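You operate a simulated robot arm through the tools that you are given. There is no shell and no other tool.

You run a simulated robot arm. Do the job below in one go: nothing can be reset, and whatever is moved stays where it is left.

Task
Put things in order on the free end of the table. At the end: the orange biscuit pack stands where the clear shaker stood; the clear shaker stands where the milk jar (marked "3") stood; the cream box of plasters stands where the orange biscuit pack stood; the milk jar from the free end of the table stands on top of the blue dustpan; whatever was shut is shut again. Leave all else as you found it, and nothing knocked over.

The check looks at the end state, three seconds after you hand in, the way a careful person would. Anything else that was tipped, shoved, dropped, spilled or broken makes it a failure.

Robot
A 6-joint arm with a two-finger gripper, fixed in place. Base frame: the origin is at the foot of the arm, x ahead of it, y to its left, z up; the work surface is at about z = 0. Readings come in cm, rad, newtons and seconds.
With the tool pointing down near the work surface it reaches from about 24 to 62 cm from the base axis. Its first joint turns from -1.152 to 1.152 rad. Payload 1.37 kg.
Tool frame: the origin (TCP) lies between the finger pads and is the grasp point; the fingertips stand 2.2 cm ahead of it; z points along the fingers, y is the line along which they close. The gripper opens to 9.2 cm. The gripper's body begins 6.5 cm behind the TCP.
Orientation is that of the tool frame in the base frame, as a unit quaternion [w, x, y, z]. With the fingers straight down and closing along the base's y, the tool's x points along the base's -x, its y along +y and its z along -z.

Tools
- The arm moves only by the tool servo_tool. Its argument "targets" is a list that holds one entry, the list of rows, each a list of 7 numbers: the closure, from 0 (fully open) to 1 (shut), then the shift along the base's x, y, z in units of 25 mm (1.0 is 25 mm), then the turn, a rotation vector about the base's x, y, z in units of 5 degrees (1.0 is 5 degrees). In form: [[[grip, tx, ty, tz, rx, ry, rz], ...]]. A call has 1 to 20 rows; each row shifts and turns the commanded pose from where the row before left it. A call with a number of a shift or a turn outside -1 to 1 is refused whole. A row lasts 0.2 s, in which the tool goes at most 5 cm and 0.15 rad; a call with a longer step from one row to the next is refused whole, and so is a gripper value outside its range. Where a pose cannot be reached the arm comes as near as it can. A force on the tool above 40 N (or 10 N above the force at the start of the call, whichever is more), or a blocked arm, ends the call early, and 0.2 s more pass. The fingers move at their own pace and stop on an object; they squeeze with about 26 N. The grip force told is the motor's: it shows also when the fingers shut on nothing. Time passes only in rows, and 0.2 s behind the last, so rows that do not move let the fingers close. The reply holds the time, the measured pose of the TCP, the force on the tool along the base axes, the opening and the grip force, in the units named above and with some noise, with the torque about the TCP (base axes, N m) and any sound that the robot's microphone picked up.
- Cameras (640 x 400 px; columns grow to the right, rows downward): "scene" is fixed at [3.18, -42.2, 60.67]; the picture's right is [0.83, -0.55, 0.00], its down [-0.20, -0.30, -0.93] and it looks along [0.52, 0.78, -0.36] (base axes); focal length 311 px, centre (320, 200). "wrist" rides on the gripper at [7.1, 1.9, -10.2] in the tool frame; the picture's right is [-0.26, 0.96, 0.00], its down [-0.75, -0.20, -0.62] and it looks along [-0.60, -0.16, 0.78] (tool axes); focal length 280 px, centre (320, 200). There is no depth. A picture from a camera that has moved, and an enlarged one, comes with that camera's place and axes in the base frame and with its lens.
- camera(camera): a new picture of that camera. No time passes.
- inspect(camera, box): a new picture of the part [left, top, right, bottom] of that camera's present view, enlarged. No time passes.
- finish_job(): hands the job in; it is judged then, once.

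Places have to be worked out from the pictures, the camera data and where the tool is seen. Open the gripper and draw the arm clear of the work before you hand the job in, unless the task says otherwise.

The tools are called after ">>>" by a JSON object that holds its "name" and its "arguments". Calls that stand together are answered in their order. servo_tool: Moves the arm, as the interface text tells. Its arguments: {"type":"object","properties":{"targets":{"type":"array"}},"required":["targets"]} The other tools are called the same way: camera (camera) takes a picture; inspect (camera, box) takes an enlarged picture of a part of a camera's view; finish_job () hands the job in.

At the start:

```text
t: 0.0
eef_pos: [32.52, 27.45, 37.54]
tool_rot: [-0.001, -0.002, 1.0, 0.001]
wrist_force: [-0.2, 0.1, 0.2]
wrist_torque: [-0.01, 0.0, -0.01]
grip_width: 9.2
finger_force: 0.0
```

scene: 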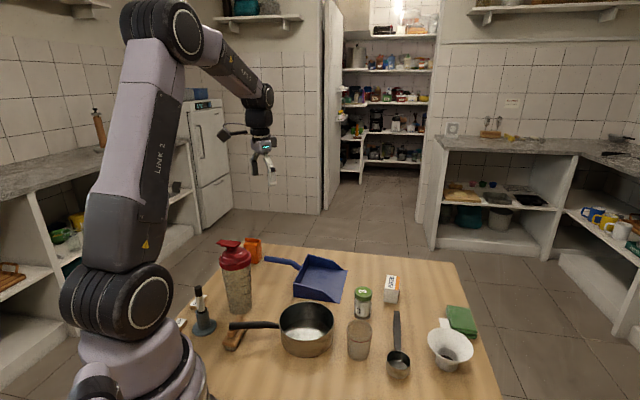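
wrist: 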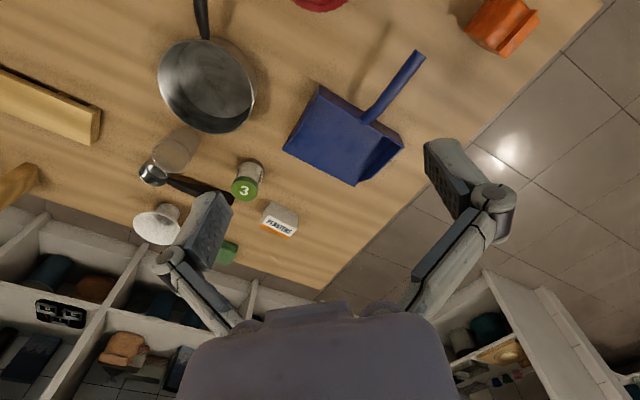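

I start by looking closely at the table in the scene and wrist views to identify the objects.

>>> {"name": "inspect", "arguments": {"camera": "scene", "box": [160, 220, 340, 360]}}

>>> {"name": "inspect", "arguments": {"camera": "scene", "box": [320, 250, 500, 390]}}

>>> {"name": "inspect", "arguments": {"camera": "wrist", "box": [120, 0, 440, 260]}}

```text
2.86 times, centred on (250, 290) of scene
camera zoom: at [3.18, -42.2, 60.67], right [0.83, -0.55, 0.0], down [-0.2, -0.3, -0.93], along [0.52, 0.78, -0.36], focal length 890 px, centre (520, -57)
```

zoom: 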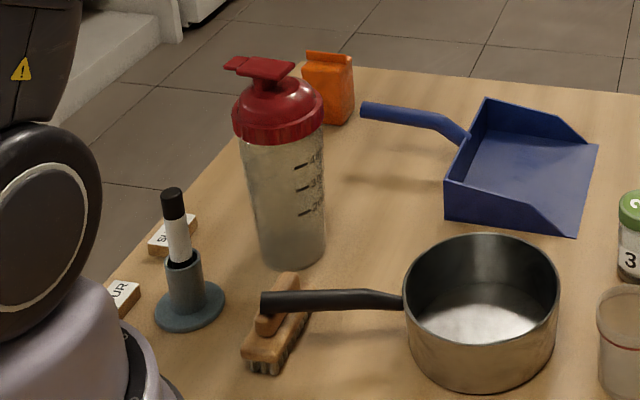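

```text
2.86 times, centred on (410, 320) of scene
camera zoom: at [3.18, -42.2, 60.67], right [0.83, -0.55, 0.0], down [-0.2, -0.3, -0.93], along [0.52, 0.78, -0.36], focal length 890 px, centre (63, -143)
```

zoom: 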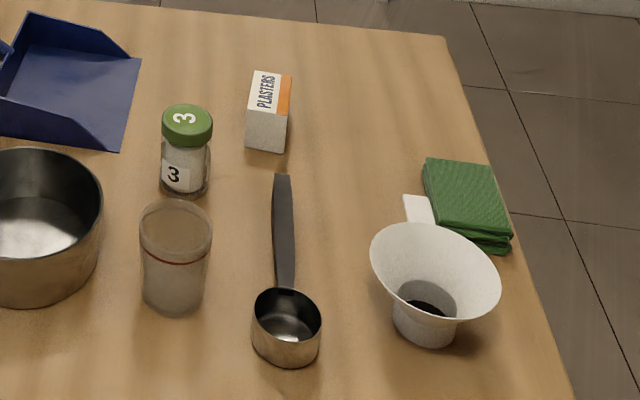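

```text
1.54 times, centred on (280, 130) of wrist
camera zoom: at [25.46, 29.21, 47.74], right [0.26, 0.97, 0.0], down [0.75, -0.2, 0.62], along [0.6, -0.16, -0.78], focal length 431 px, centre (382, 308)
```

zoom: 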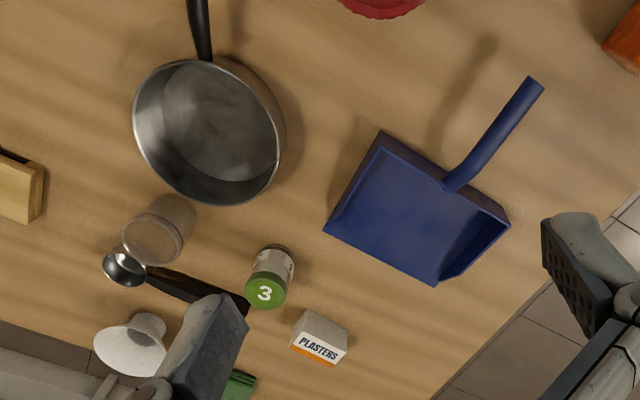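

The shaker (red lid, graduated clear body) looks to stand near (23.6, 29.7), the jar near (50.7, 8.3), the plasters near (62.7, 9), the biscuit pack near (36.6, 50.6) and the dustpan near (50, 27). I zoom in further to refine edges and orientations.

>>> {"name": "inspect", "arguments": {"camera": "scene", "box": [210, 225, 290, 275]}}

>>> {"name": "inspect", "arguments": {"camera": "scene", "box": [350, 265, 414, 325]}}

>>> {"name": "inspect", "arguments": {"camera": "wrist", "box": [440, 0, 560, 75]}}

>>> {"name": "inspect", "arguments": {"camera": "wrist", "box": [220, 145, 320, 245]}}

>>> {"name": "inspect", "arguments": {"camera": "scene", "box": [175, 235, 275, 335]}}

>>> {"name": "inspect", "arguments": {"camera": "scene", "box": [260, 245, 360, 310]}}

```text
8.00 times, centred on (250, 250) of scene
camera zoom: at [3.18, -42.2, 60.67], right [0.83, -0.55, 0.0], down [-0.2, -0.3, -0.93], along [0.52, 0.78, -0.36], focal length 2491 px, centre (880, -200)
```

zoom: 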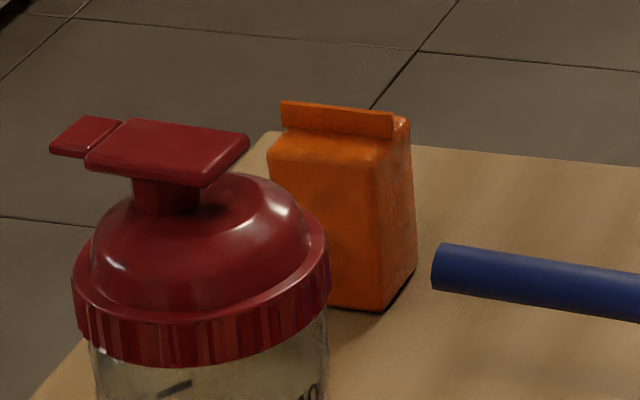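

```text
6.67 times, centred on (382, 295) of scene
camera zoom: at [3.18, -42.2, 60.67], right [0.83, -0.55, 0.0], down [-0.2, -0.3, -0.93], along [0.52, 0.78, -0.36], focal length 2076 px, centre (-93, -433)
```

zoom: 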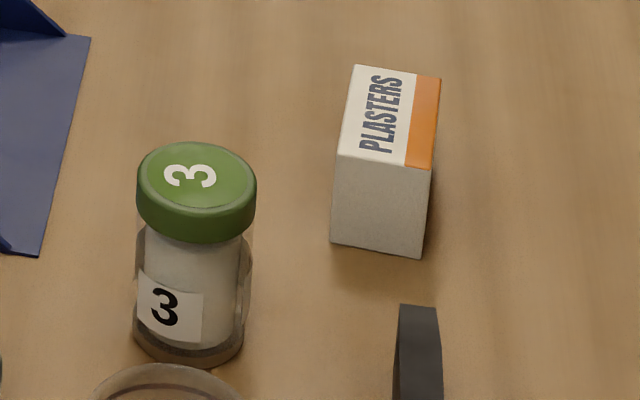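

```text
5.33 times, centred on (500, 38) of wrist
camera zoom: at [25.46, 29.21, 47.74], right [0.26, 0.97, 0.0], down [0.75, -0.2, 0.62], along [0.6, -0.16, -0.78], focal length 1495 px, centre (-640, 1067)
```

zoom: 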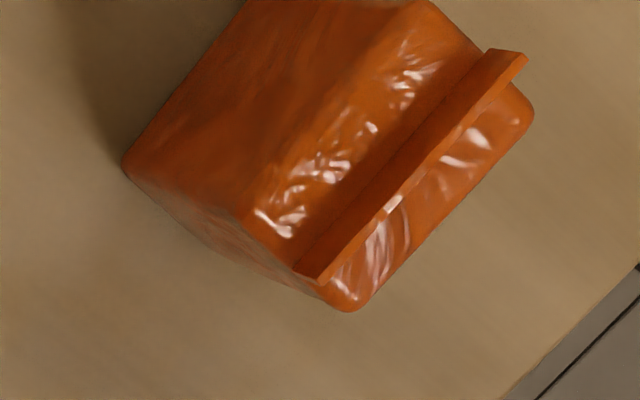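

```text
4.00 times, centred on (270, 195) of wrist
camera zoom: at [25.46, 29.21, 47.74], right [0.26, 0.97, 0.0], down [0.75, -0.2, 0.62], along [0.6, -0.16, -0.78], focal length 1122 px, centre (520, 220)
```

zoom: 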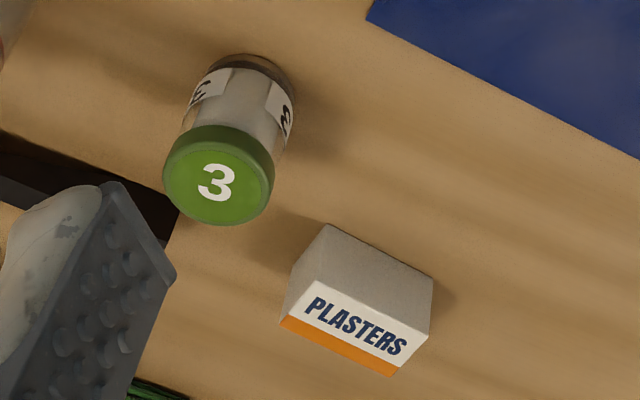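

```text
4.00 times, centred on (225, 285) of scene
camera zoom: at [3.18, -42.2, 60.67], right [0.83, -0.55, 0.0], down [-0.2, -0.3, -0.93], along [0.52, 0.78, -0.36], focal length 1246 px, centre (700, -140)
```

zoom: 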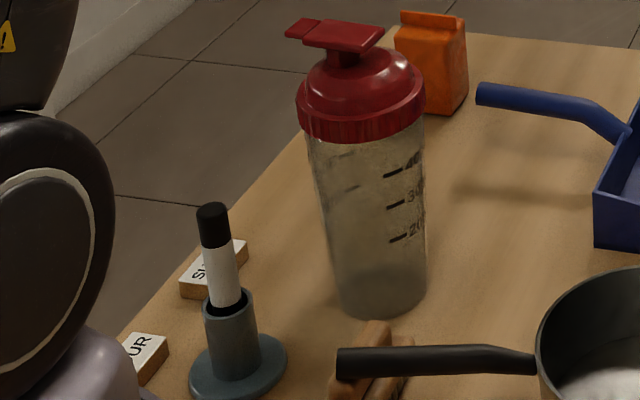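

```text
6.15 times, centred on (310, 278) of scene
camera zoom: at [3.18, -42.2, 60.67], right [0.83, -0.55, 0.0], down [-0.2, -0.3, -0.93], along [0.52, 0.78, -0.36], focal length 1916 px, centre (382, -277)
```

zoom: 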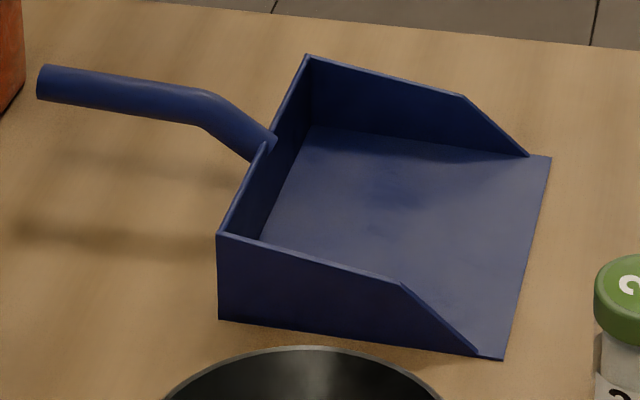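

Jar is at about (51.1, 8.9), 4.6 cm wide and 7.7 cm high; the dustpan floor's centre is about (50, 27). I move with open fingers to a spot above the jar at z≈24 and look again.

>>> {"name": "servo_tool", "arguments": {"targets": [[[0, 0.93, -0.93, -0.68, 0, 0, 0], [0, 0.93, -0.93, -0.68, 0, 0, 0], [0, 0.93, -0.93, -0.68, 0, 0, 0], [0, 0.93, -0.93, -0.68, 0, 0, 0], [0, 0.93, -0.93, -0.68, 0, 0, 0], [0, 0.93, -0.93, -0.68, 0, 0, 0], [0, 0.93, -0.93, -0.68, 0, 0, 0], [0, 0.93, -0.93, -0.68, 0, 0, 0], [0, 0, 0, 0, 0, 0, 0], [0, 0, 0, 0, 0, 0, 0]]]}}

>>> {"name": "camera", "arguments": {"camera": "wrist"}}

>>> {"name": "camera", "arguments": {"camera": "scene"}}

```text
t: 2.2
eef_pos: [51.23, 9.03, 23.65]
tool_rot: [0.0, -0.002, 1.0, 0.001]
wrist_force: [-0.4, 0.3, 0.0]
wrist_torque: [-0.02, -0.01, 0.0]
grip_width: 9.24
finger_force: 0.1
```

```text
taken
camera wrist: at [44.13, 10.72, 33.99], right [0.26, 0.97, 0.0], down [0.75, -0.2, 0.62], along [0.6, -0.16, -0.78], focal length 280 px, centre (320, 200)
```

wrist: 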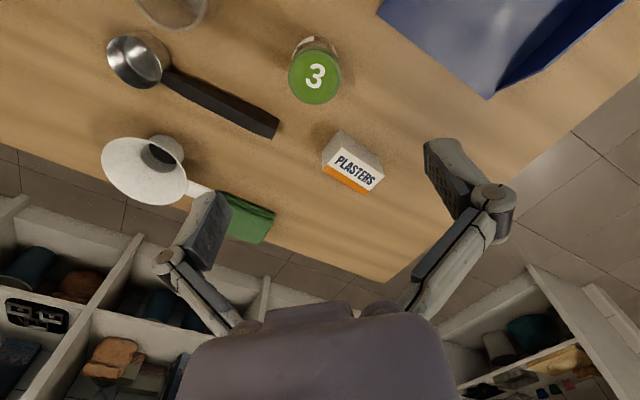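

```text
taken
```

scene: 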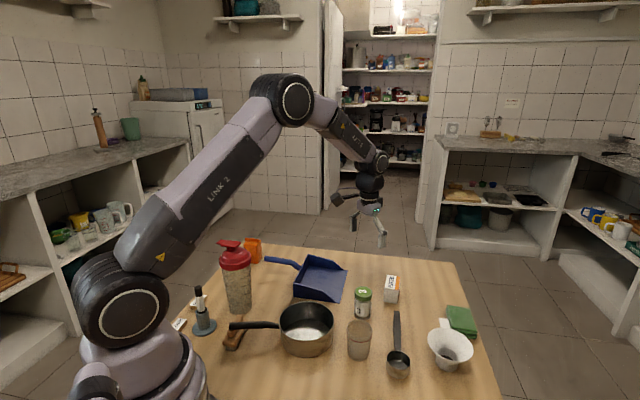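

The view is clear; I enlarge the jar and the dustpan in the wrist view for accurate positions.

>>> {"name": "inspect", "arguments": {"camera": "wrist", "box": [260, 20, 400, 120]}}

>>> {"name": "inspect", "arguments": {"camera": "wrist", "box": [300, 110, 400, 210]}}

```text
4.00 times, centred on (330, 70) of wrist
camera zoom: at [44.13, 10.72, 33.99], right [0.26, 0.97, 0.0], down [0.75, -0.2, 0.62], along [0.6, -0.16, -0.78], focal length 1122 px, centre (280, 720)
```

zoom: 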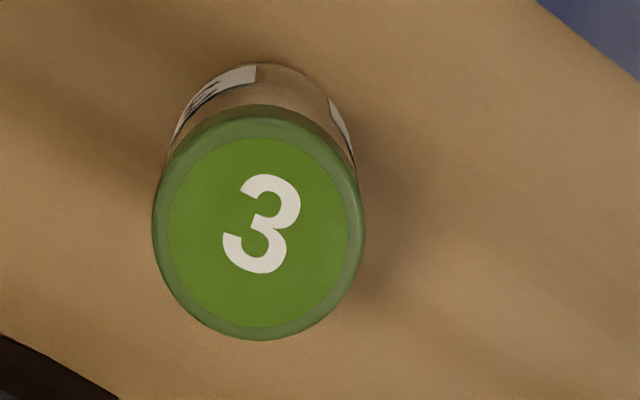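

```text
4.00 times, centred on (350, 160) of wrist
camera zoom: at [44.13, 10.72, 33.99], right [0.26, 0.97, 0.0], down [0.75, -0.2, 0.62], along [0.6, -0.16, -0.78], focal length 1122 px, centre (200, 360)
```

zoom: 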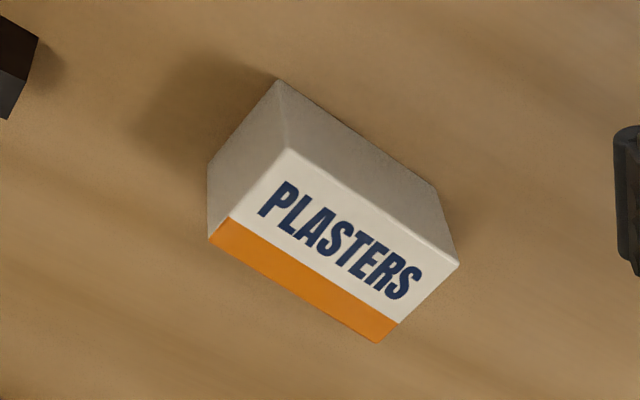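

The jar stands at about (50.95, 8.5). I descend straight over it with the fingers open either side, then close.

>>> {"name": "servo_tool", "arguments": {"targets": [[[0, -0.05, -0.09, -0.8, 0, 0, 0], [0, -0.05, -0.08, -0.8, 0, 0, 0], [0, 0, 0, -0.8, 0, 0, 0], [0, 0, 0, -0.8, 0, 0, 0], [0, 0, 0, -0.8, 0, 0, 0], [0, 0, 0, -0.8, 0, 0, 0], [0, 0, 0, -0.8, 0, 0, 0], [0, 0, 0, -0.7, 0, 0, 0], [0, 0, 0, -0.6, 0, 0, 0], [0, 0, 0, -0.5, 0, 0, 0], [0, 0, 0, -0.3, 0, 0, 0], [0, 0, 0, 0, 0, 0, 0]]]}}

>>> {"name": "camera", "arguments": {"camera": "wrist"}}

>>> {"name": "inspect", "arguments": {"camera": "scene", "box": [320, 240, 460, 340]}}

```text
t: 4.8
eef_pos: [50.91, 8.43, 4.67]
tool_rot: [0.0, -0.002, 1.0, 0.001]
wrist_force: [0.2, 0.4, 0.0]
wrist_torque: [0.01, -0.02, 0.03]
grip_width: 9.2
finger_force: 0.0
```

```text
taken
camera wrist: at [43.87, 10.14, 14.92], right [0.26, 0.97, 0.0], down [0.75, -0.2, 0.62], along [0.6, -0.16, -0.78], focal length 280 px, centre (320, 200)
```

wrist: 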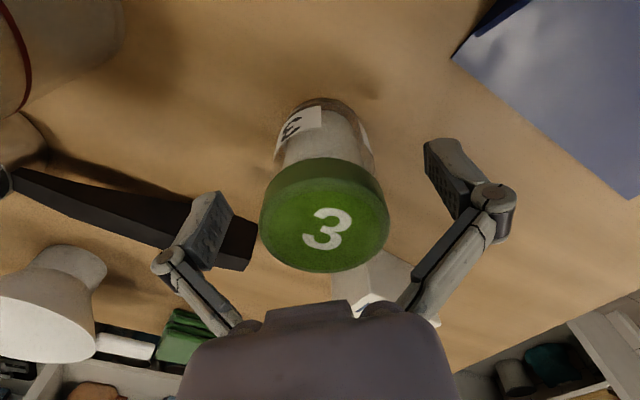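

```text
4.00 times, centred on (390, 290) of scene
camera zoom: at [3.18, -42.2, 60.67], right [0.83, -0.55, 0.0], down [-0.2, -0.3, -0.93], along [0.52, 0.78, -0.36], focal length 1246 px, centre (40, -160)
```

zoom: 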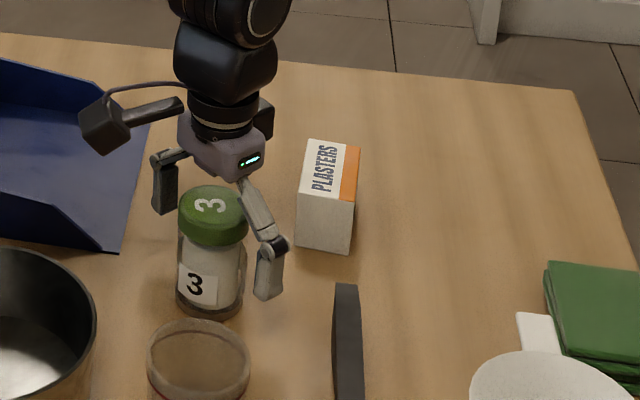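

The jar sits centred between the fingers; I close on it and then check the width.

>>> {"name": "servo_tool", "arguments": {"targets": [[[1, 0, 0, 0, 0, 0, 0], [1, 0, 0, 0, 0, 0, 0], [1, 0, 0, 0, 0, 0, 0], [1, 0, 0, 0, 0, 0, 0], [1, 0, 0, 0, 0, 0, 0], [1, 0, 0, 0, 0, 0, 0]]]}}

```text
t: 6.2
eef_pos: [50.95, 8.36, 4.67]
tool_rot: [0.0, -0.002, 1.0, 0.001]
wrist_force: [-1.1, 0.9, 6.1]
wrist_torque: [-0.01, 0.02, -0.03]
grip_width: 4.67
finger_force: 26.1
```

Held at 4.67 cm width. I lift it 12 cm and carry it over the dustpan's floor at about (50, 27).

>>> {"name": "servo_tool", "arguments": {"targets": [[[1, 0, 0, 0.3, 0, 0, 0], [1, 0, 0, 0.6, 0, 0, 0], [1, 0, 0, 0.8, 0, 0, 0], [1, 0, 0, 0.8, 0, 0, 0], [1, 0, 0, 0.8, 0, 0, 0], [1, 0, 0, 0.8, 0, 0, 0], [1, 0, 0, 0.6, 0, 0, 0], [1, -0.02, 0.4, 0, 0, 0, 0], [1, -0.04, 0.8, 0, 0, 0, 0], [1, -0.05, 0.9, 0, 0, 0, 0], [1, -0.05, 0.9, 0, 0, 0, 0], [1, -0.05, 0.9, 0, 0, 0, 0], [1, -0.05, 0.9, 0, 0, 0, 0], [1, -0.05, 0.9, 0, 0, 0, 0], [1, -0.05, 0.9, 0, 0, 0, 0], [1, -0.02, 0.6, 0, 0, 0, 0], [1, 0, 0.26, 0, 0, 0, 0], [1, 0, 0, 0, 0, 0, 0]]]}}

>>> {"name": "camera", "arguments": {"camera": "wrist"}}

>>> {"name": "camera", "arguments": {"camera": "scene"}}

```text
t: 10.0
eef_pos: [50.0, 26.97, 16.45]
tool_rot: [0.0, -0.002, 1.0, 0.001]
wrist_force: [0.1, -0.7, -1.5]
wrist_torque: [-0.03, -0.01, -0.04]
grip_width: 4.65
finger_force: 25.8
```

```text
taken
camera wrist: at [42.9, 28.84, 26.59], right [0.26, 0.97, 0.0], down [0.75, -0.2, 0.62], along [0.6, -0.16, -0.78], focal length 280 px, centre (320, 200)
```

wrist: 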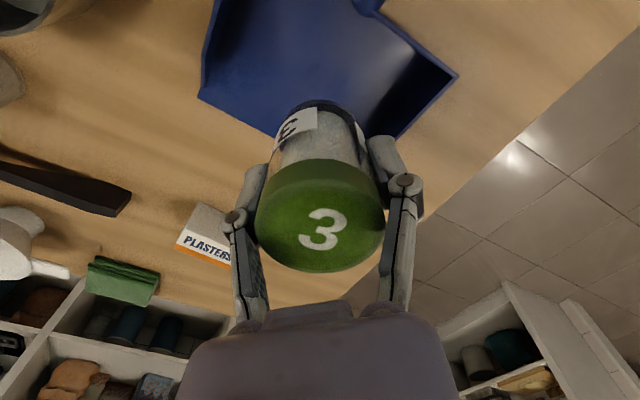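

```text
taken
```

scene: 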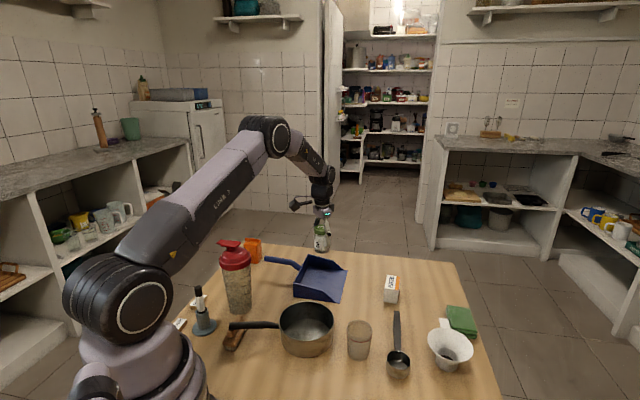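

The jar hangs over the middle of the pan. I lower it most of the way and then feel for contact in small steps.

>>> {"name": "servo_tool", "arguments": {"targets": [[[1, 0, 0, -0.5, 0, 0, 0], [1, 0, 0, -0.8, 0, 0, 0], [1, 0, 0, -0.8, 0, 0, 0], [1, 0, 0, -0.8, 0, 0, 0], [1, 0, 0, -0.6, 0, 0, 0], [1, 0, 0, -0.4, 0, 0, 0], [1, 0, 0, -0.2, 0, 0, 0], [1, 0, 0, -0.1, 0, 0, 0], [1, 0, 0, 0, 0, 0, 0]]]}}

>>> {"name": "inspect", "arguments": {"camera": "scene", "box": [260, 220, 400, 320]}}

```text
t: 12.0
eef_pos: [49.8, 27.09, 5.95]
tool_rot: [0.001, -0.001, 1.0, 0.002]
wrist_force: [-0.9, 0.0, -2.2]
wrist_torque: [0.02, 0.01, 0.0]
grip_width: 4.67
finger_force: 25.8
```

```text
4.00 times, centred on (330, 270) of scene
camera zoom: at [3.18, -42.2, 60.67], right [0.83, -0.55, 0.0], down [-0.2, -0.3, -0.93], along [0.52, 0.78, -0.36], focal length 1246 px, centre (280, -80)
```

zoom: 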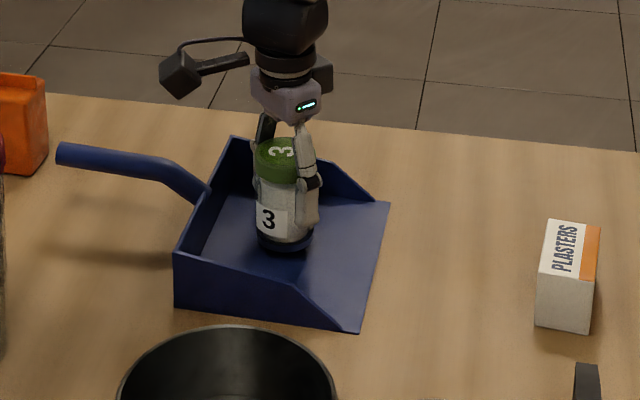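

The jar is just above the pan floor, near its middle. I go down in small steps watching the vertical force.

>>> {"name": "servo_tool", "arguments": {"targets": [[[1, 0, 0, -0.08, 0, 0, 0], [1, 0, 0, -0.08, 0, 0, 0], [1, 0, 0, -0.06, 0, 0, 0], [1, 0, 0, 0, 0, 0, 0]]]}}

```text
t: 13.0
eef_pos: [49.87, 27.06, 5.41]
tool_rot: [0.0, -0.002, 1.0, 0.001]
wrist_force: [-0.3, 0.1, -1.4]
wrist_torque: [-0.03, -0.01, -0.01]
grip_width: 4.66
finger_force: 26.2
```

No contact yet at TCP z 5.41 (jar bottom about 0.75). I continue down in 1 mm steps.

>>> {"name": "servo_tool", "arguments": {"targets": [[[1, 0, 0, -0.05, 0, 0, 0], [1, 0, 0, -0.05, 0, 0, 0], [1, 0, 0, 0, 0, 0, 0]]]}}

```text
t: 13.8
eef_pos: [49.79, 27.14, 5.31]
tool_rot: [0.001, -0.002, 1.0, 0.001]
wrist_force: [-3.3, -0.3, 6.7]
wrist_torque: [0.1, 0.31, 0.07]
grip_width: 4.66
finger_force: 25.6
```

Contact is felt (about +7 N at z 5.3). I open the fingers partway, staying still, then check.

>>> {"name": "servo_tool", "arguments": {"targets": [[[0.45, 0, 0, 0.03, 0, 0, 0], [0.3, 0, 0, 0, 0, 0, 0], [0.2, 0, 0, 0, 0, 0, 0], [0.2, 0, 0, 0, 0, 0, 0], [0.2, 0, 0, 0, 0, 0, 0]]]}}

>>> {"name": "camera", "arguments": {"camera": "wrist"}}

>>> {"name": "inspect", "arguments": {"camera": "scene", "box": [260, 220, 400, 320]}}

```text
t: 15.0
eef_pos: [49.92, 27.05, 5.26]
tool_rot: [0.0, -0.002, 1.0, 0.0]
wrist_force: [0.5, 0.5, -0.5]
wrist_torque: [0.01, 0.02, -0.01]
grip_width: 7.37
finger_force: 0.1
```

```text
taken
camera wrist: at [42.83, 28.93, 15.4], right [0.26, 0.97, 0.0], down [0.75, -0.2, 0.62], along [0.6, -0.16, -0.78], focal length 280 px, centre (320, 200)
```

wrist: 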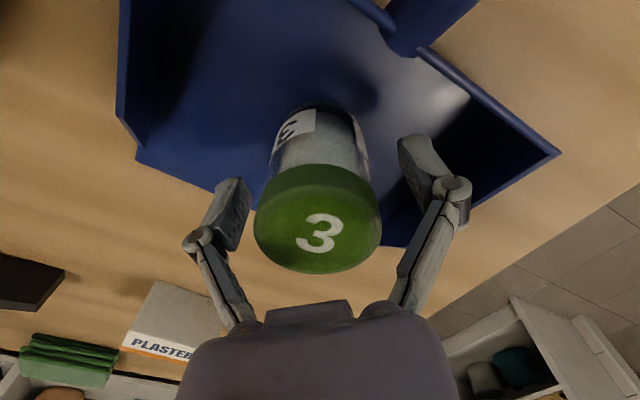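

```text
4.00 times, centred on (330, 270) of scene
camera zoom: at [3.18, -42.2, 60.67], right [0.83, -0.55, 0.0], down [-0.2, -0.3, -0.93], along [0.52, 0.78, -0.36], focal length 1246 px, centre (280, -80)
```

zoom: 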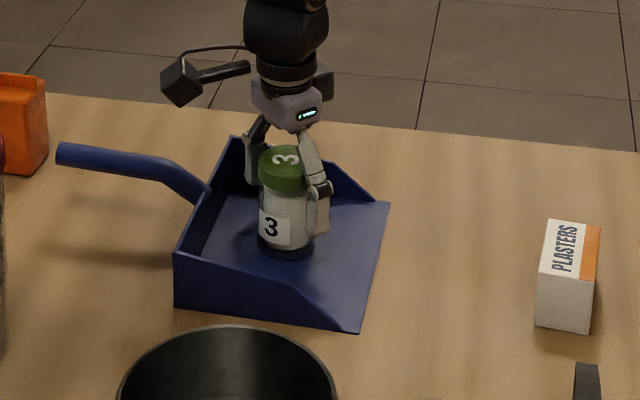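

The jar stands upright on the pan, free of the fingers. I rise straight up and check that it stays.

>>> {"name": "servo_tool", "arguments": {"targets": [[[0.2, 0, 0, 0.3, 0, 0, 0], [0.2, 0, 0, 0.6, 0, 0, 0], [0.1, 0, 0, 0.9, 0, 0, 0], [0, 0, 0, 1, 0, 0, 0], [0, 0, 0, 1, 0, 0, 0], [0, 0, 0, 1, 0, 0, 0], [0, 0, 0, 1, 0, 0, 0], [0, 0, 0, 1, 0, 0, 0], [0, 0, 0, 1, 0, 0, 0], [0, 0, 0, 1, 0, 0, 0], [0, 0, 0, 0.5, 0, 0, 0], [0, 0, 0, 0, 0, 0, 0]]]}}

>>> {"name": "camera", "arguments": {"camera": "wrist"}}

>>> {"name": "inspect", "arguments": {"camera": "scene", "box": [170, 220, 410, 370]}}

```text
t: 17.6
eef_pos: [49.97, 27.06, 28.62]
tool_rot: [0.0, -0.002, 1.0, 0.001]
wrist_force: [-0.3, -1.0, -0.3]
wrist_torque: [-0.01, 0.03, 0.0]
grip_width: 9.21
finger_force: 0.1
```

```text
taken
camera wrist: at [42.94, 28.93, 38.8], right [0.26, 0.97, 0.0], down [0.75, -0.2, 0.62], along [0.6, -0.16, -0.78], focal length 280 px, centre (320, 200)
```

wrist: 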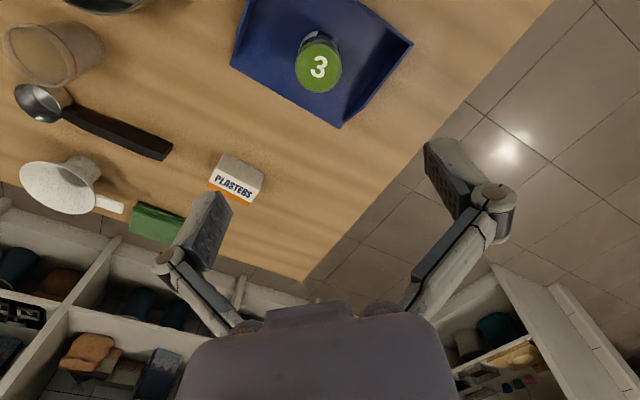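

```text
2.67 times, centred on (290, 295) of scene
camera zoom: at [3.18, -42.2, 60.67], right [0.83, -0.55, 0.0], down [-0.2, -0.3, -0.93], along [0.52, 0.78, -0.36], focal length 830 px, centre (400, -53)
```

zoom: 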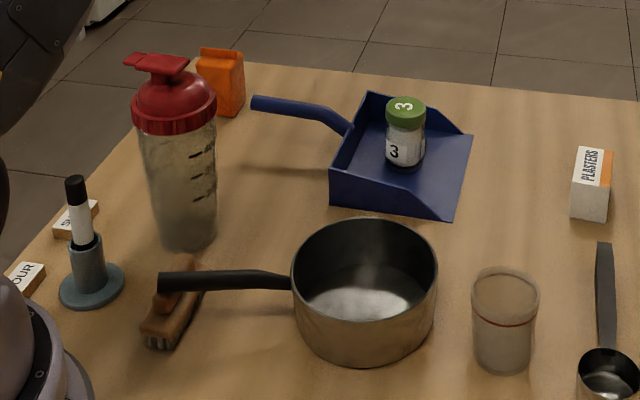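

The jar is settled on the dustpan. Next is the shaker: its lid (8.6 cm) nearly fills the gripper, so I'll take its body from the side with a 45° tilted tool pointing toward +y. First I swing to a clear spot above the pot while yawing the tool by 100°.

>>> {"name": "servo_tool", "arguments": {"targets": [[[0, -0.4, -0.26, 0.06, 0, 0, 1], [0, -0.4, -0.26, 0.06, 0, 0, 1], [0, -0.4, -0.26, 0.06, 0, 0, 1], [0, -0.4, -0.26, 0.06, 0, 0, 1], [0, -0.4, -0.26, 0.06, 0, 0, 1], [0, -0.4, -0.26, 0.06, 0, 0, 1], [0, -0.4, -0.26, 0.06, 0, 0, 1], [0, -0.4, -0.26, 0.06, 0, 0, 1], [0, -0.4, -0.26, 0.06, 0, 0, 1], [0, -0.4, -0.26, 0.06, 0, 0, 1], [0, -0.4, -0.26, 0.06, 0, 0, 1], [0, -0.4, -0.26, 0.06, 0, 0, 1], [0, -0.4, -0.26, 0.06, 0, 0, 1], [0, -0.4, -0.26, 0.06, 0, 0, 1], [0, -0.4, -0.26, 0.06, 0, 0, 1], [0, -0.4, -0.26, 0.06, 0, 0, 1], [0, -0.4, -0.26, 0.06, 0, 0, 1], [0, -0.4, -0.26, 0.06, 0, 0, 1], [0, -0.4, -0.26, 0.06, 0, 0, 1], [0, -0.4, -0.26, 0.06, 0, 0, 1]]]}}

>>> {"name": "camera", "arguments": {"camera": "scene"}}

>>> {"name": "camera", "arguments": {"camera": "wrist"}}

```text
t: 21.8
eef_pos: [29.87, 14.09, 31.41]
tool_rot: [0.001, 0.767, -0.642, -0.001]
wrist_force: [0.6, -0.4, -1.3]
wrist_torque: [0.02, -0.01, 0.01]
grip_width: 9.21
finger_force: 0.0
```

```text
taken
```

scene: 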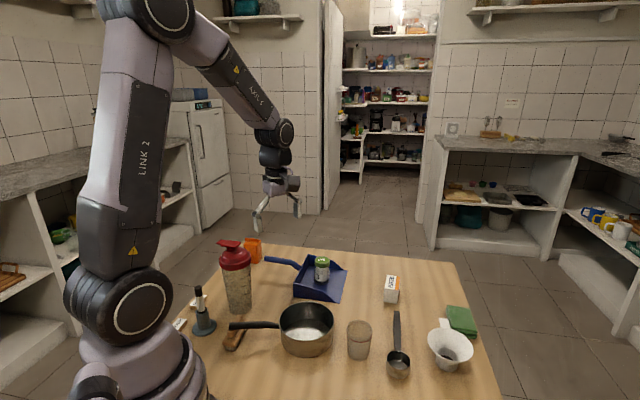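

```text
taken
camera wrist: at [29.27, 6.61, 41.7], right [-1.0, 0.09, 0.0], down [0.07, 0.78, 0.62], along [0.05, 0.62, -0.78], focal length 280 px, centre (320, 200)
```

wrist: 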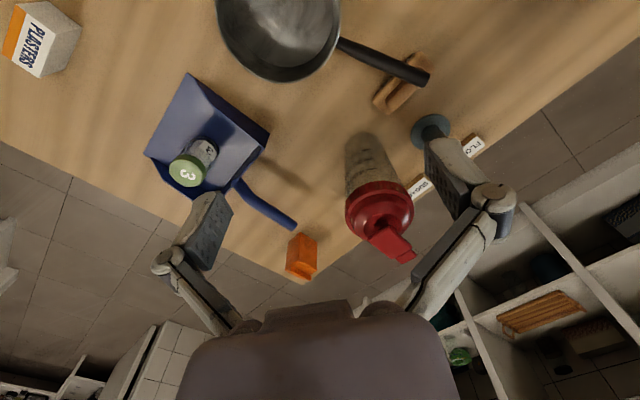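

Orientation is as planned. I enlarge the shaker in this wrist view to fix its axis and height.

>>> {"name": "inspect", "arguments": {"camera": "wrist", "box": [320, 110, 480, 270]}}

>>> {"name": "inspect", "arguments": {"camera": "wrist", "box": [260, 210, 340, 290]}}

```text
2.50 times, centred on (400, 190) of wrist
camera zoom: at [29.27, 6.61, 41.7], right [-1.0, 0.09, 0.0], down [0.07, 0.78, 0.62], along [0.05, 0.62, -0.78], focal length 701 px, centre (120, 225)
```

zoom: 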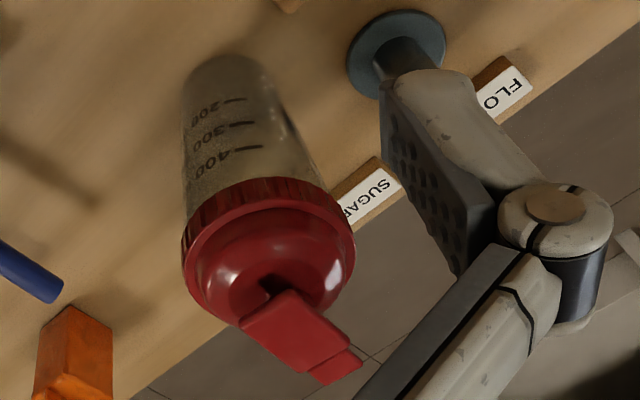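

```text
5.00 times, centred on (300, 250) of wrist
camera zoom: at [29.27, 6.61, 41.7], right [-1.0, 0.09, 0.0], down [0.07, 0.78, 0.62], along [0.05, 0.62, -0.78], focal length 1402 px, centre (420, -50)
```

zoom: 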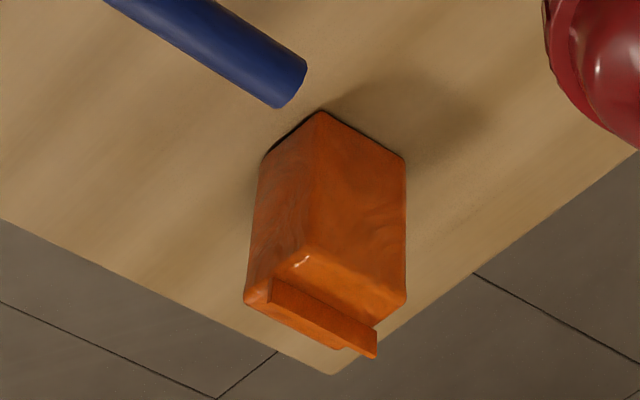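

The shaker axis comes out near (24.1, 29.6) and its lid starts at about z 15. I tilt the tool 50° toward +y and come to a pre-grasp point 14 cm back from the body.

>>> {"name": "servo_tool", "arguments": {"targets": [[[0, -0.1, 0.12, -0.3, 0.985, 0.174, 0], [0, -0.1, 0.12, -0.3, 0.985, 0.174, 0], [0, -0.1, 0.12, -0.3, 0.985, 0.174, 0], [0, -0.1, 0.12, -0.3, 0.985, 0.174, 0], [0, -0.1, 0.12, -0.3, 0.985, 0.174, 0], [0, -0.1, 0.12, -0.3, 0.985, 0.174, 0], [0, -0.1, 0.12, -0.3, 0.985, 0.174, 0], [0, -0.1, 0.12, -0.3, 0.985, 0.174, 0], [0, -0.1, 0.12, -0.3, 0.985, 0.174, 0], [0, -0.1, 0.12, -0.3, 0.985, 0.174, 0], [0, -0.132, 0.146, -0.541, 0, 0, 0], [0, -0.132, 0.146, -0.541, 0, 0, 0], [0, -0.132, 0.146, -0.541, 0, 0, 0], [0, -0.132, 0.146, -0.541, 0, 0, 0], [0, 0, 0, 0, 0, 0, 0], [0, 0, 0, 0, 0, 0, 0]]]}}

>>> {"name": "camera", "arguments": {"camera": "wrist"}}

>>> {"name": "camera", "arguments": {"camera": "scene"}}

```text
t: 25.2
eef_pos: [27.66, 18.67, 20.03]
tool_rot: [-0.269, 0.695, -0.582, -0.324]
wrist_force: [0.5, 0.7, 0.9]
wrist_torque: [0.01, 0.01, -0.02]
grip_width: 9.19
finger_force: 0.1
out of reach, approached as far as the arm can: row 13, 14
```

```text
taken
camera wrist: at [27.95, 6.16, 21.22], right [-0.98, -0.01, 0.2], down [0.2, 0.04, 0.98], along [-0.01, 1.0, -0.04], focal length 280 px, centre (320, 200)
```

wrist: 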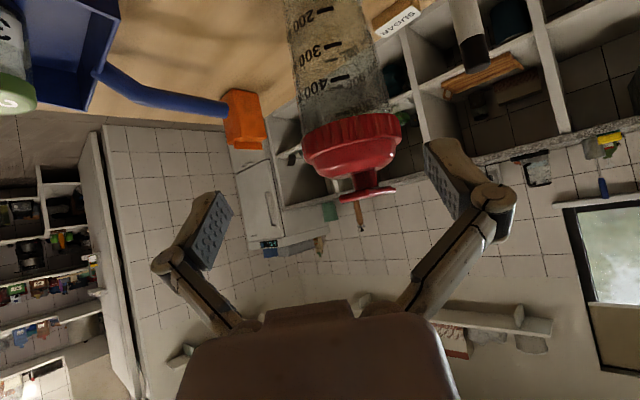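

```text
taken
```

scene: 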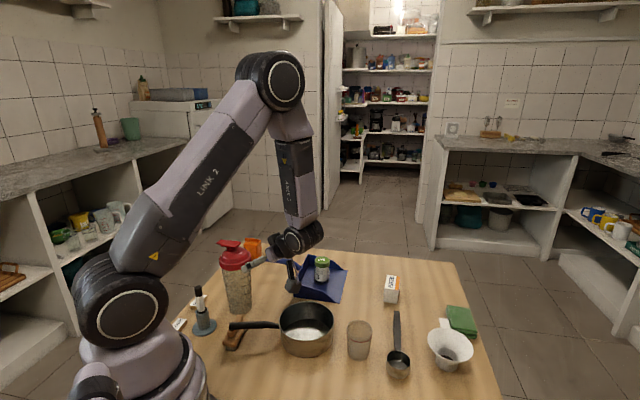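

The pre-grasp point was just out of reach on the inner side (tool at (27.7, 18.7, 20.0)). Yawing a further 20° moves the wrist outward, so I do that and read the pose.

>>> {"name": "servo_tool", "arguments": {"targets": [[[0, 0, 0.1, 0, 0, 0, 1], [0, 0, 0.1, 0, 0, 0, 1], [0, 0, 0.1, 0, 0, 0, 1], [0, 0, 0.1, 0, 0, 0, 1], [0, 0, 0, 0, 0, 0, 0], [0, 0, 0, 0, 0, 0, 0]]]}}

```text
t: 26.6
eef_pos: [27.55, 19.77, 20.08]
tool_rot: [-0.21, 0.786, -0.452, -0.365]
wrist_force: [1.2, 0.5, 0.1]
wrist_torque: [-0.01, -0.03, 0.0]
grip_width: 9.21
finger_force: 0.0
```

The commanded pose follows the measured one. I go to a point 9 cm back along the approach line and look along the fingers.

>>> {"name": "servo_tool", "arguments": {"targets": [[[0, 0.01, 0.35, -0.48, 0, 0, 0], [0, 0.01, 0.35, -0.48, 0, 0, 0], [0, 0.01, 0.35, -0.48, 0, 0, 0], [0, 0.01, 0.32, -0.47, 0, 0, 0], [0, 0, 0, 0, 0, 0, 0]]]}}

>>> {"name": "camera", "arguments": {"camera": "wrist"}}

>>> {"name": "inspect", "arguments": {"camera": "scene", "box": [180, 210, 340, 330]}}

```text
t: 27.8
eef_pos: [27.77, 23.17, 15.33]
tool_rot: [-0.211, 0.786, -0.452, -0.365]
wrist_force: [0.0, 0.4, 0.7]
wrist_torque: [0.03, 0.0, 0.01]
grip_width: 9.21
finger_force: 0.0
```

```text
taken
camera wrist: at [32.21, 11.43, 16.56], right [-0.92, -0.34, 0.2], down [0.17, 0.11, 0.98], along [-0.35, 0.93, -0.04], focal length 280 px, centre (320, 200)
```

wrist: 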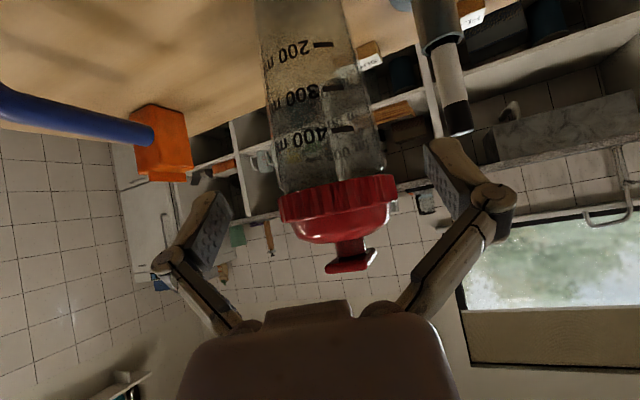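

```text
3.33 times, centred on (260, 270) of scene
camera zoom: at [3.18, -42.2, 60.67], right [0.83, -0.55, 0.0], down [-0.2, -0.3, -0.93], along [0.52, 0.78, -0.36], focal length 1038 px, centre (520, -33)
```

zoom: 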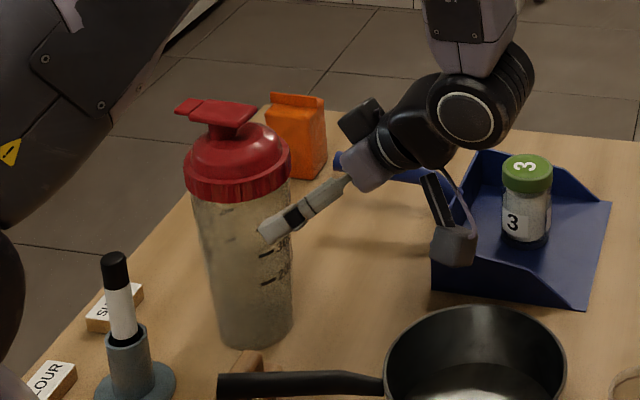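

The shaker is laterally centred in the gripper (offset under 1 mm), about 7.7 cm ahead. I advance 6.5 cm along the approach line and check clearance.

>>> {"name": "servo_tool", "arguments": {"targets": [[[0, -0.166, 0.2875, -0.2785, 0, 0, 0], [0, -0.166, 0.2875, -0.2785, 0, 0, 0], [0, -0.166, 0.2875, -0.2785, 0, 0, 0], [0, -0.166, 0.2875, -0.2785, 0, 0, 0], [0, -0.166, 0.2875, -0.2785, 0, 0, 0], [0, -0.166, 0.2875, -0.2785, 0, 0, 0], [0, 0, 0, 0, 0, 0, 0]]]}}

>>> {"name": "camera", "arguments": {"camera": "wrist"}}

>>> {"name": "inspect", "arguments": {"camera": "scene", "box": [180, 210, 340, 330]}}

```text
t: 29.4
eef_pos: [26.1, 28.16, 11.93]
tool_rot: [-0.21, 0.786, -0.452, -0.366]
wrist_force: [-0.3, 0.7, 0.7]
wrist_torque: [0.02, 0.01, -0.01]
grip_width: 9.21
finger_force: 0.2
out of reach, approached as far as the arm can: row 4, 5, 6
```

```text
taken
camera wrist: at [30.78, 16.34, 13.06], right [-0.92, -0.34, 0.2], down [0.18, 0.11, 0.98], along [-0.36, 0.93, -0.04], focal length 280 px, centre (320, 200)
```

wrist: 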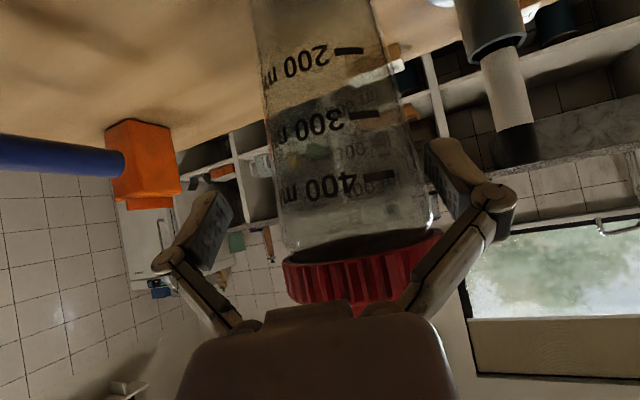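

```text
3.33 times, centred on (260, 270) of scene
camera zoom: at [3.18, -42.2, 60.67], right [0.83, -0.55, 0.0], down [-0.2, -0.3, -0.93], along [0.52, 0.78, -0.36], focal length 1038 px, centre (520, -33)
```

zoom: 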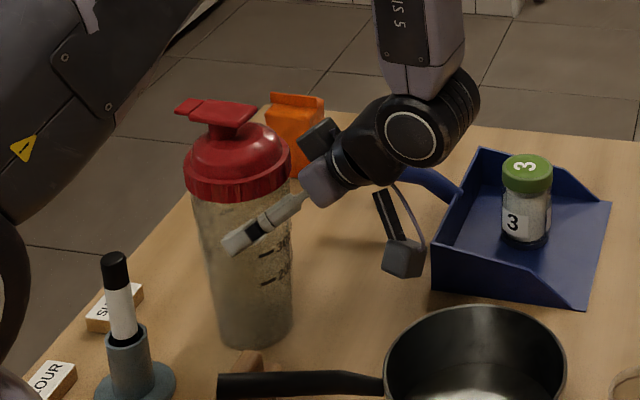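

The arm stopped short of the line again (shaker now 1.1 cm off-centre), so this wrist angle is at a limit. I back out along the same line the way I came and look at the arm's posture.

>>> {"name": "servo_tool", "arguments": {"targets": [[[0, 0.166, -0.2875, 0.2785, 0, 0, 0], [0, 0.166, -0.2875, 0.2785, 0, 0, 0], [0, 0.166, -0.2875, 0.2785, 0, 0, 0], [0, 0.166, -0.2875, 0.2785, 0, 0, 0], [0, 0.166, -0.2875, 0.2785, 0, 0, 0], [0, 0.166, -0.2875, 0.2785, 0, 0, 0], [0, 0, 0, 0, 0, 0, 0]]]}}

>>> {"name": "camera", "arguments": {"camera": "scene"}}

>>> {"name": "inspect", "arguments": {"camera": "scene", "box": [180, 40, 370, 330]}}

```text
t: 31.0
eef_pos: [28.69, 23.54, 16.07]
tool_rot: [-0.21, 0.786, -0.452, -0.365]
wrist_force: [-0.7, -0.2, -0.3]
wrist_torque: [0.04, 0.02, 0.01]
grip_width: 9.19
finger_force: 0.0
```

```text
taken
```

scene: 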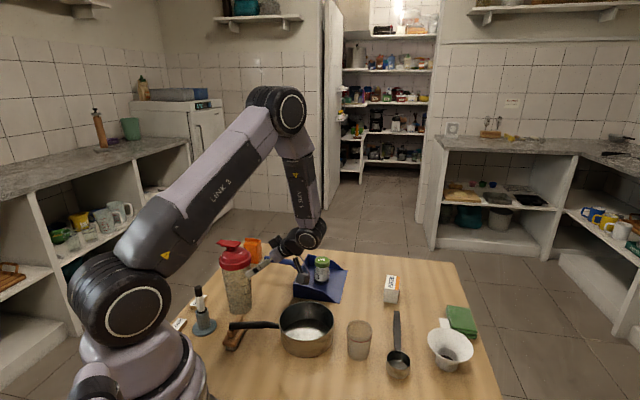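

```text
1.38 times, centred on (275, 185) of scene
camera zoom: at [3.18, -42.2, 60.67], right [0.83, -0.55, 0.0], down [-0.2, -0.3, -0.93], along [0.52, 0.78, -0.36], focal length 430 px, centre (382, 221)
```

zoom: 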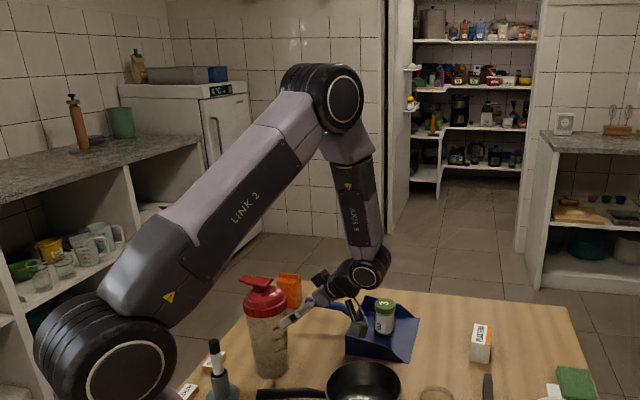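

The forearm-roll joint seems to be the limit; pointing the tool further around (azimuth 150°) should ease it. I yaw 30° more while shifting to the matching pre-grasp point (31, 25.7, 15.9).

>>> {"name": "servo_tool", "arguments": {"targets": [[[0, 0.2, 0.1, 0, 0, 0, 1], [0, 0.2, 0.1, 0, 0, 0, 1], [0, 0.15, 0.15, 0, 0, 0, 1], [0, 0.15, 0.15, 0, 0, 0, 1], [0, 0.1, 0.19, 0, 0, 0, 1], [0, 0.1, 0.19, 0, 0, 0, 1], [0, 0, 0, 0, 0, 0, 0], [0, 0, 0, 0, 0, 0, 0]]]}}

>>> {"name": "camera", "arguments": {"camera": "wrist"}}

>>> {"name": "inspect", "arguments": {"camera": "scene", "box": [180, 190, 360, 330]}}

```text
t: 32.8
eef_pos: [30.85, 25.88, 16.1]
tool_rot: [-0.107, 0.876, -0.232, -0.408]
wrist_force: [-1.1, 0.1, -0.5]
wrist_torque: [0.0, 0.02, 0.04]
grip_width: 9.2
finger_force: 0.1
```

```text
taken
camera wrist: at [40.7, 17.99, 17.31], right [-0.63, -0.75, 0.2], down [0.1, 0.18, 0.98], along [-0.77, 0.63, -0.04], focal length 280 px, centre (320, 200)
```

wrist: 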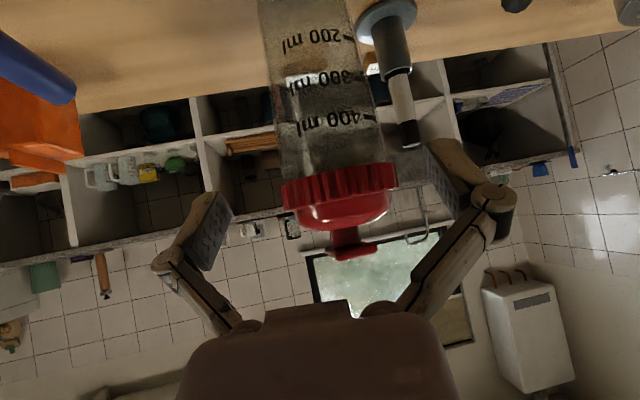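

```text
2.86 times, centred on (270, 260) of scene
camera zoom: at [3.18, -42.2, 60.67], right [0.83, -0.55, 0.0], down [-0.2, -0.3, -0.93], along [0.52, 0.78, -0.36], focal length 890 px, centre (463, 29)
```

zoom: 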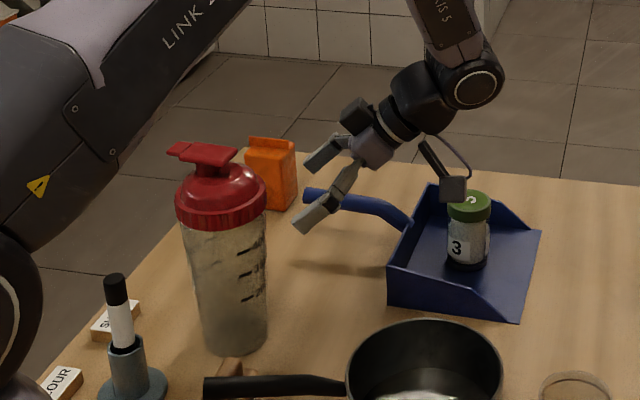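

Now the pose is reached and the shaker axis triangulates to (23.9, 29.85), laterally centred. I advance part of the way along the approach line.

>>> {"name": "servo_tool", "arguments": {"targets": [[[0, -0.326, 0.188, -0.316, 0, 0, 0], [0, -0.326, 0.188, -0.316, 0, 0, 0], [0, -0.326, 0.188, -0.316, 0, 0, 0], [0, -0.326, 0.188, -0.316, 0, 0, 0], [0, -0.326, 0.188, -0.316, 0, 0, 0], [0, 0, 0, 0, 0, 0, 0]]]}}

>>> {"name": "camera", "arguments": {"camera": "wrist"}}

>>> {"name": "inspect", "arguments": {"camera": "scene", "box": [180, 190, 360, 330]}}

```text
t: 34.2
eef_pos: [26.92, 28.19, 12.06]
tool_rot: [-0.109, 0.876, -0.233, -0.407]
wrist_force: [0.1, -0.1, -0.2]
wrist_torque: [0.03, -0.01, -0.01]
grip_width: 9.23
finger_force: 0.1
```

```text
taken
camera wrist: at [36.64, 20.28, 13.27], right [-0.63, -0.75, 0.2], down [0.1, 0.18, 0.98], along [-0.77, 0.63, -0.04], focal length 280 px, centre (320, 200)
```

wrist: 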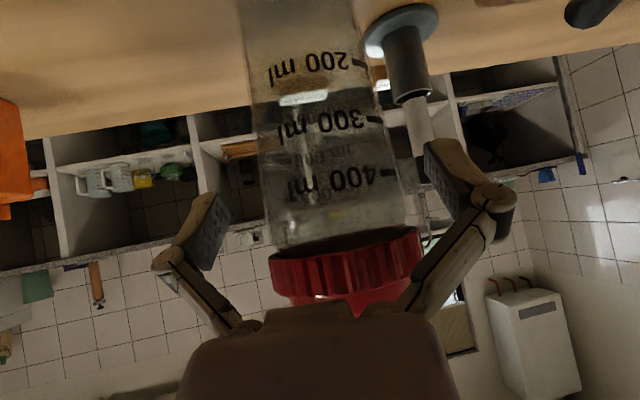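

```text
2.86 times, centred on (270, 260) of scene
camera zoom: at [3.18, -42.2, 60.67], right [0.83, -0.55, 0.0], down [-0.2, -0.3, -0.93], along [0.52, 0.78, -0.36], focal length 890 px, centre (463, 29)
```

zoom: 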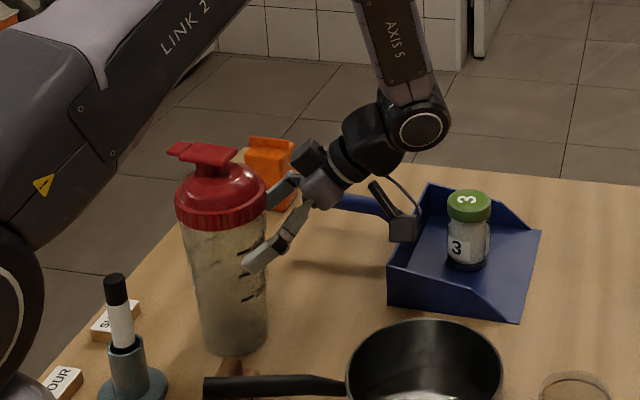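

Tracking well, still centred. I go the last 3 cm along the line and then close the fingers gently.

>>> {"name": "servo_tool", "arguments": {"targets": [[[0, -0.326, 0.188, -0.316, 0, 0, 0], [0, -0.326, 0.188, -0.316, 0, 0, 0], [0, -0.326, 0.188, -0.316, 0, 0, 0], [0, 0, 0, 0, 0, 0, 0]]]}}

>>> {"name": "camera", "arguments": {"camera": "wrist"}}

>>> {"name": "inspect", "arguments": {"camera": "scene", "box": [180, 190, 360, 330]}}

```text
t: 35.2
eef_pos: [24.45, 29.59, 9.82]
tool_rot: [-0.109, 0.876, -0.234, -0.408]
wrist_force: [0.5, -1.2, -0.7]
wrist_torque: [-0.02, 0.01, 0.04]
grip_width: 9.19
finger_force: 0.0
```

```text
taken
camera wrist: at [34.14, 21.65, 10.89], right [-0.63, -0.75, 0.2], down [0.1, 0.18, 0.98], along [-0.77, 0.63, -0.04], focal length 280 px, centre (320, 200)
```

wrist: 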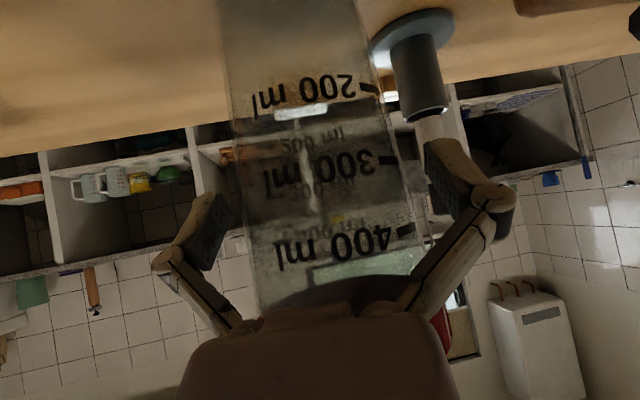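

```text
2.86 times, centred on (270, 260) of scene
camera zoom: at [3.18, -42.2, 60.67], right [0.83, -0.55, 0.0], down [-0.2, -0.3, -0.93], along [0.52, 0.78, -0.36], focal length 890 px, centre (463, 29)
```

zoom: 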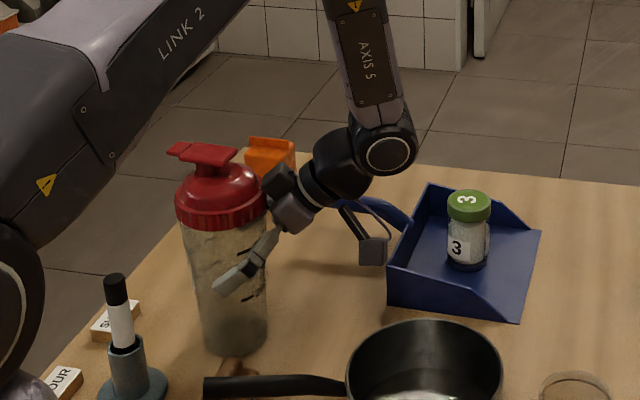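

The fingers straddle the body below the lid at z≈9.8. I close now.

>>> {"name": "servo_tool", "arguments": {"targets": [[[1, 0, 0, 0, 0, 0, 0], [1, 0, 0, 0, 0, 0, 0], [1, 0, 0, 0, 0, 0, 0], [1, 0, 0, 0, 0, 0, 0]]]}}

>>> {"name": "inspect", "arguments": {"camera": "scene", "box": [180, 190, 360, 330]}}

```text
t: 36.2
eef_pos: [24.38, 29.58, 9.85]
tool_rot: [-0.109, 0.876, -0.234, -0.407]
wrist_force: [0.5, -0.6, 5.1]
wrist_torque: [0.09, -0.05, -0.02]
grip_width: 6.5
finger_force: 26.2
```

```text
2.86 times, centred on (270, 260) of scene
camera zoom: at [3.18, -42.2, 60.67], right [0.83, -0.55, 0.0], down [-0.2, -0.3, -0.93], along [0.52, 0.78, -0.36], focal length 890 px, centre (463, 29)
```

zoom: 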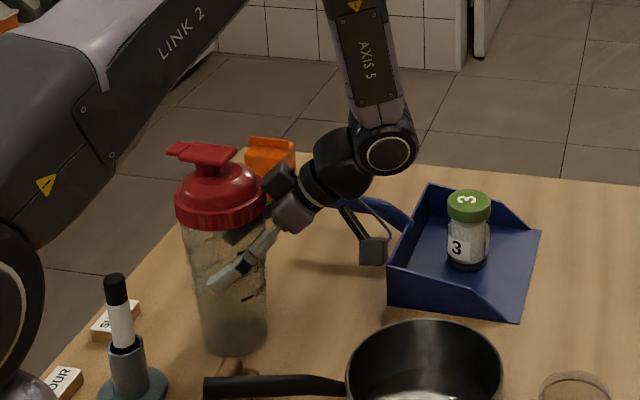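

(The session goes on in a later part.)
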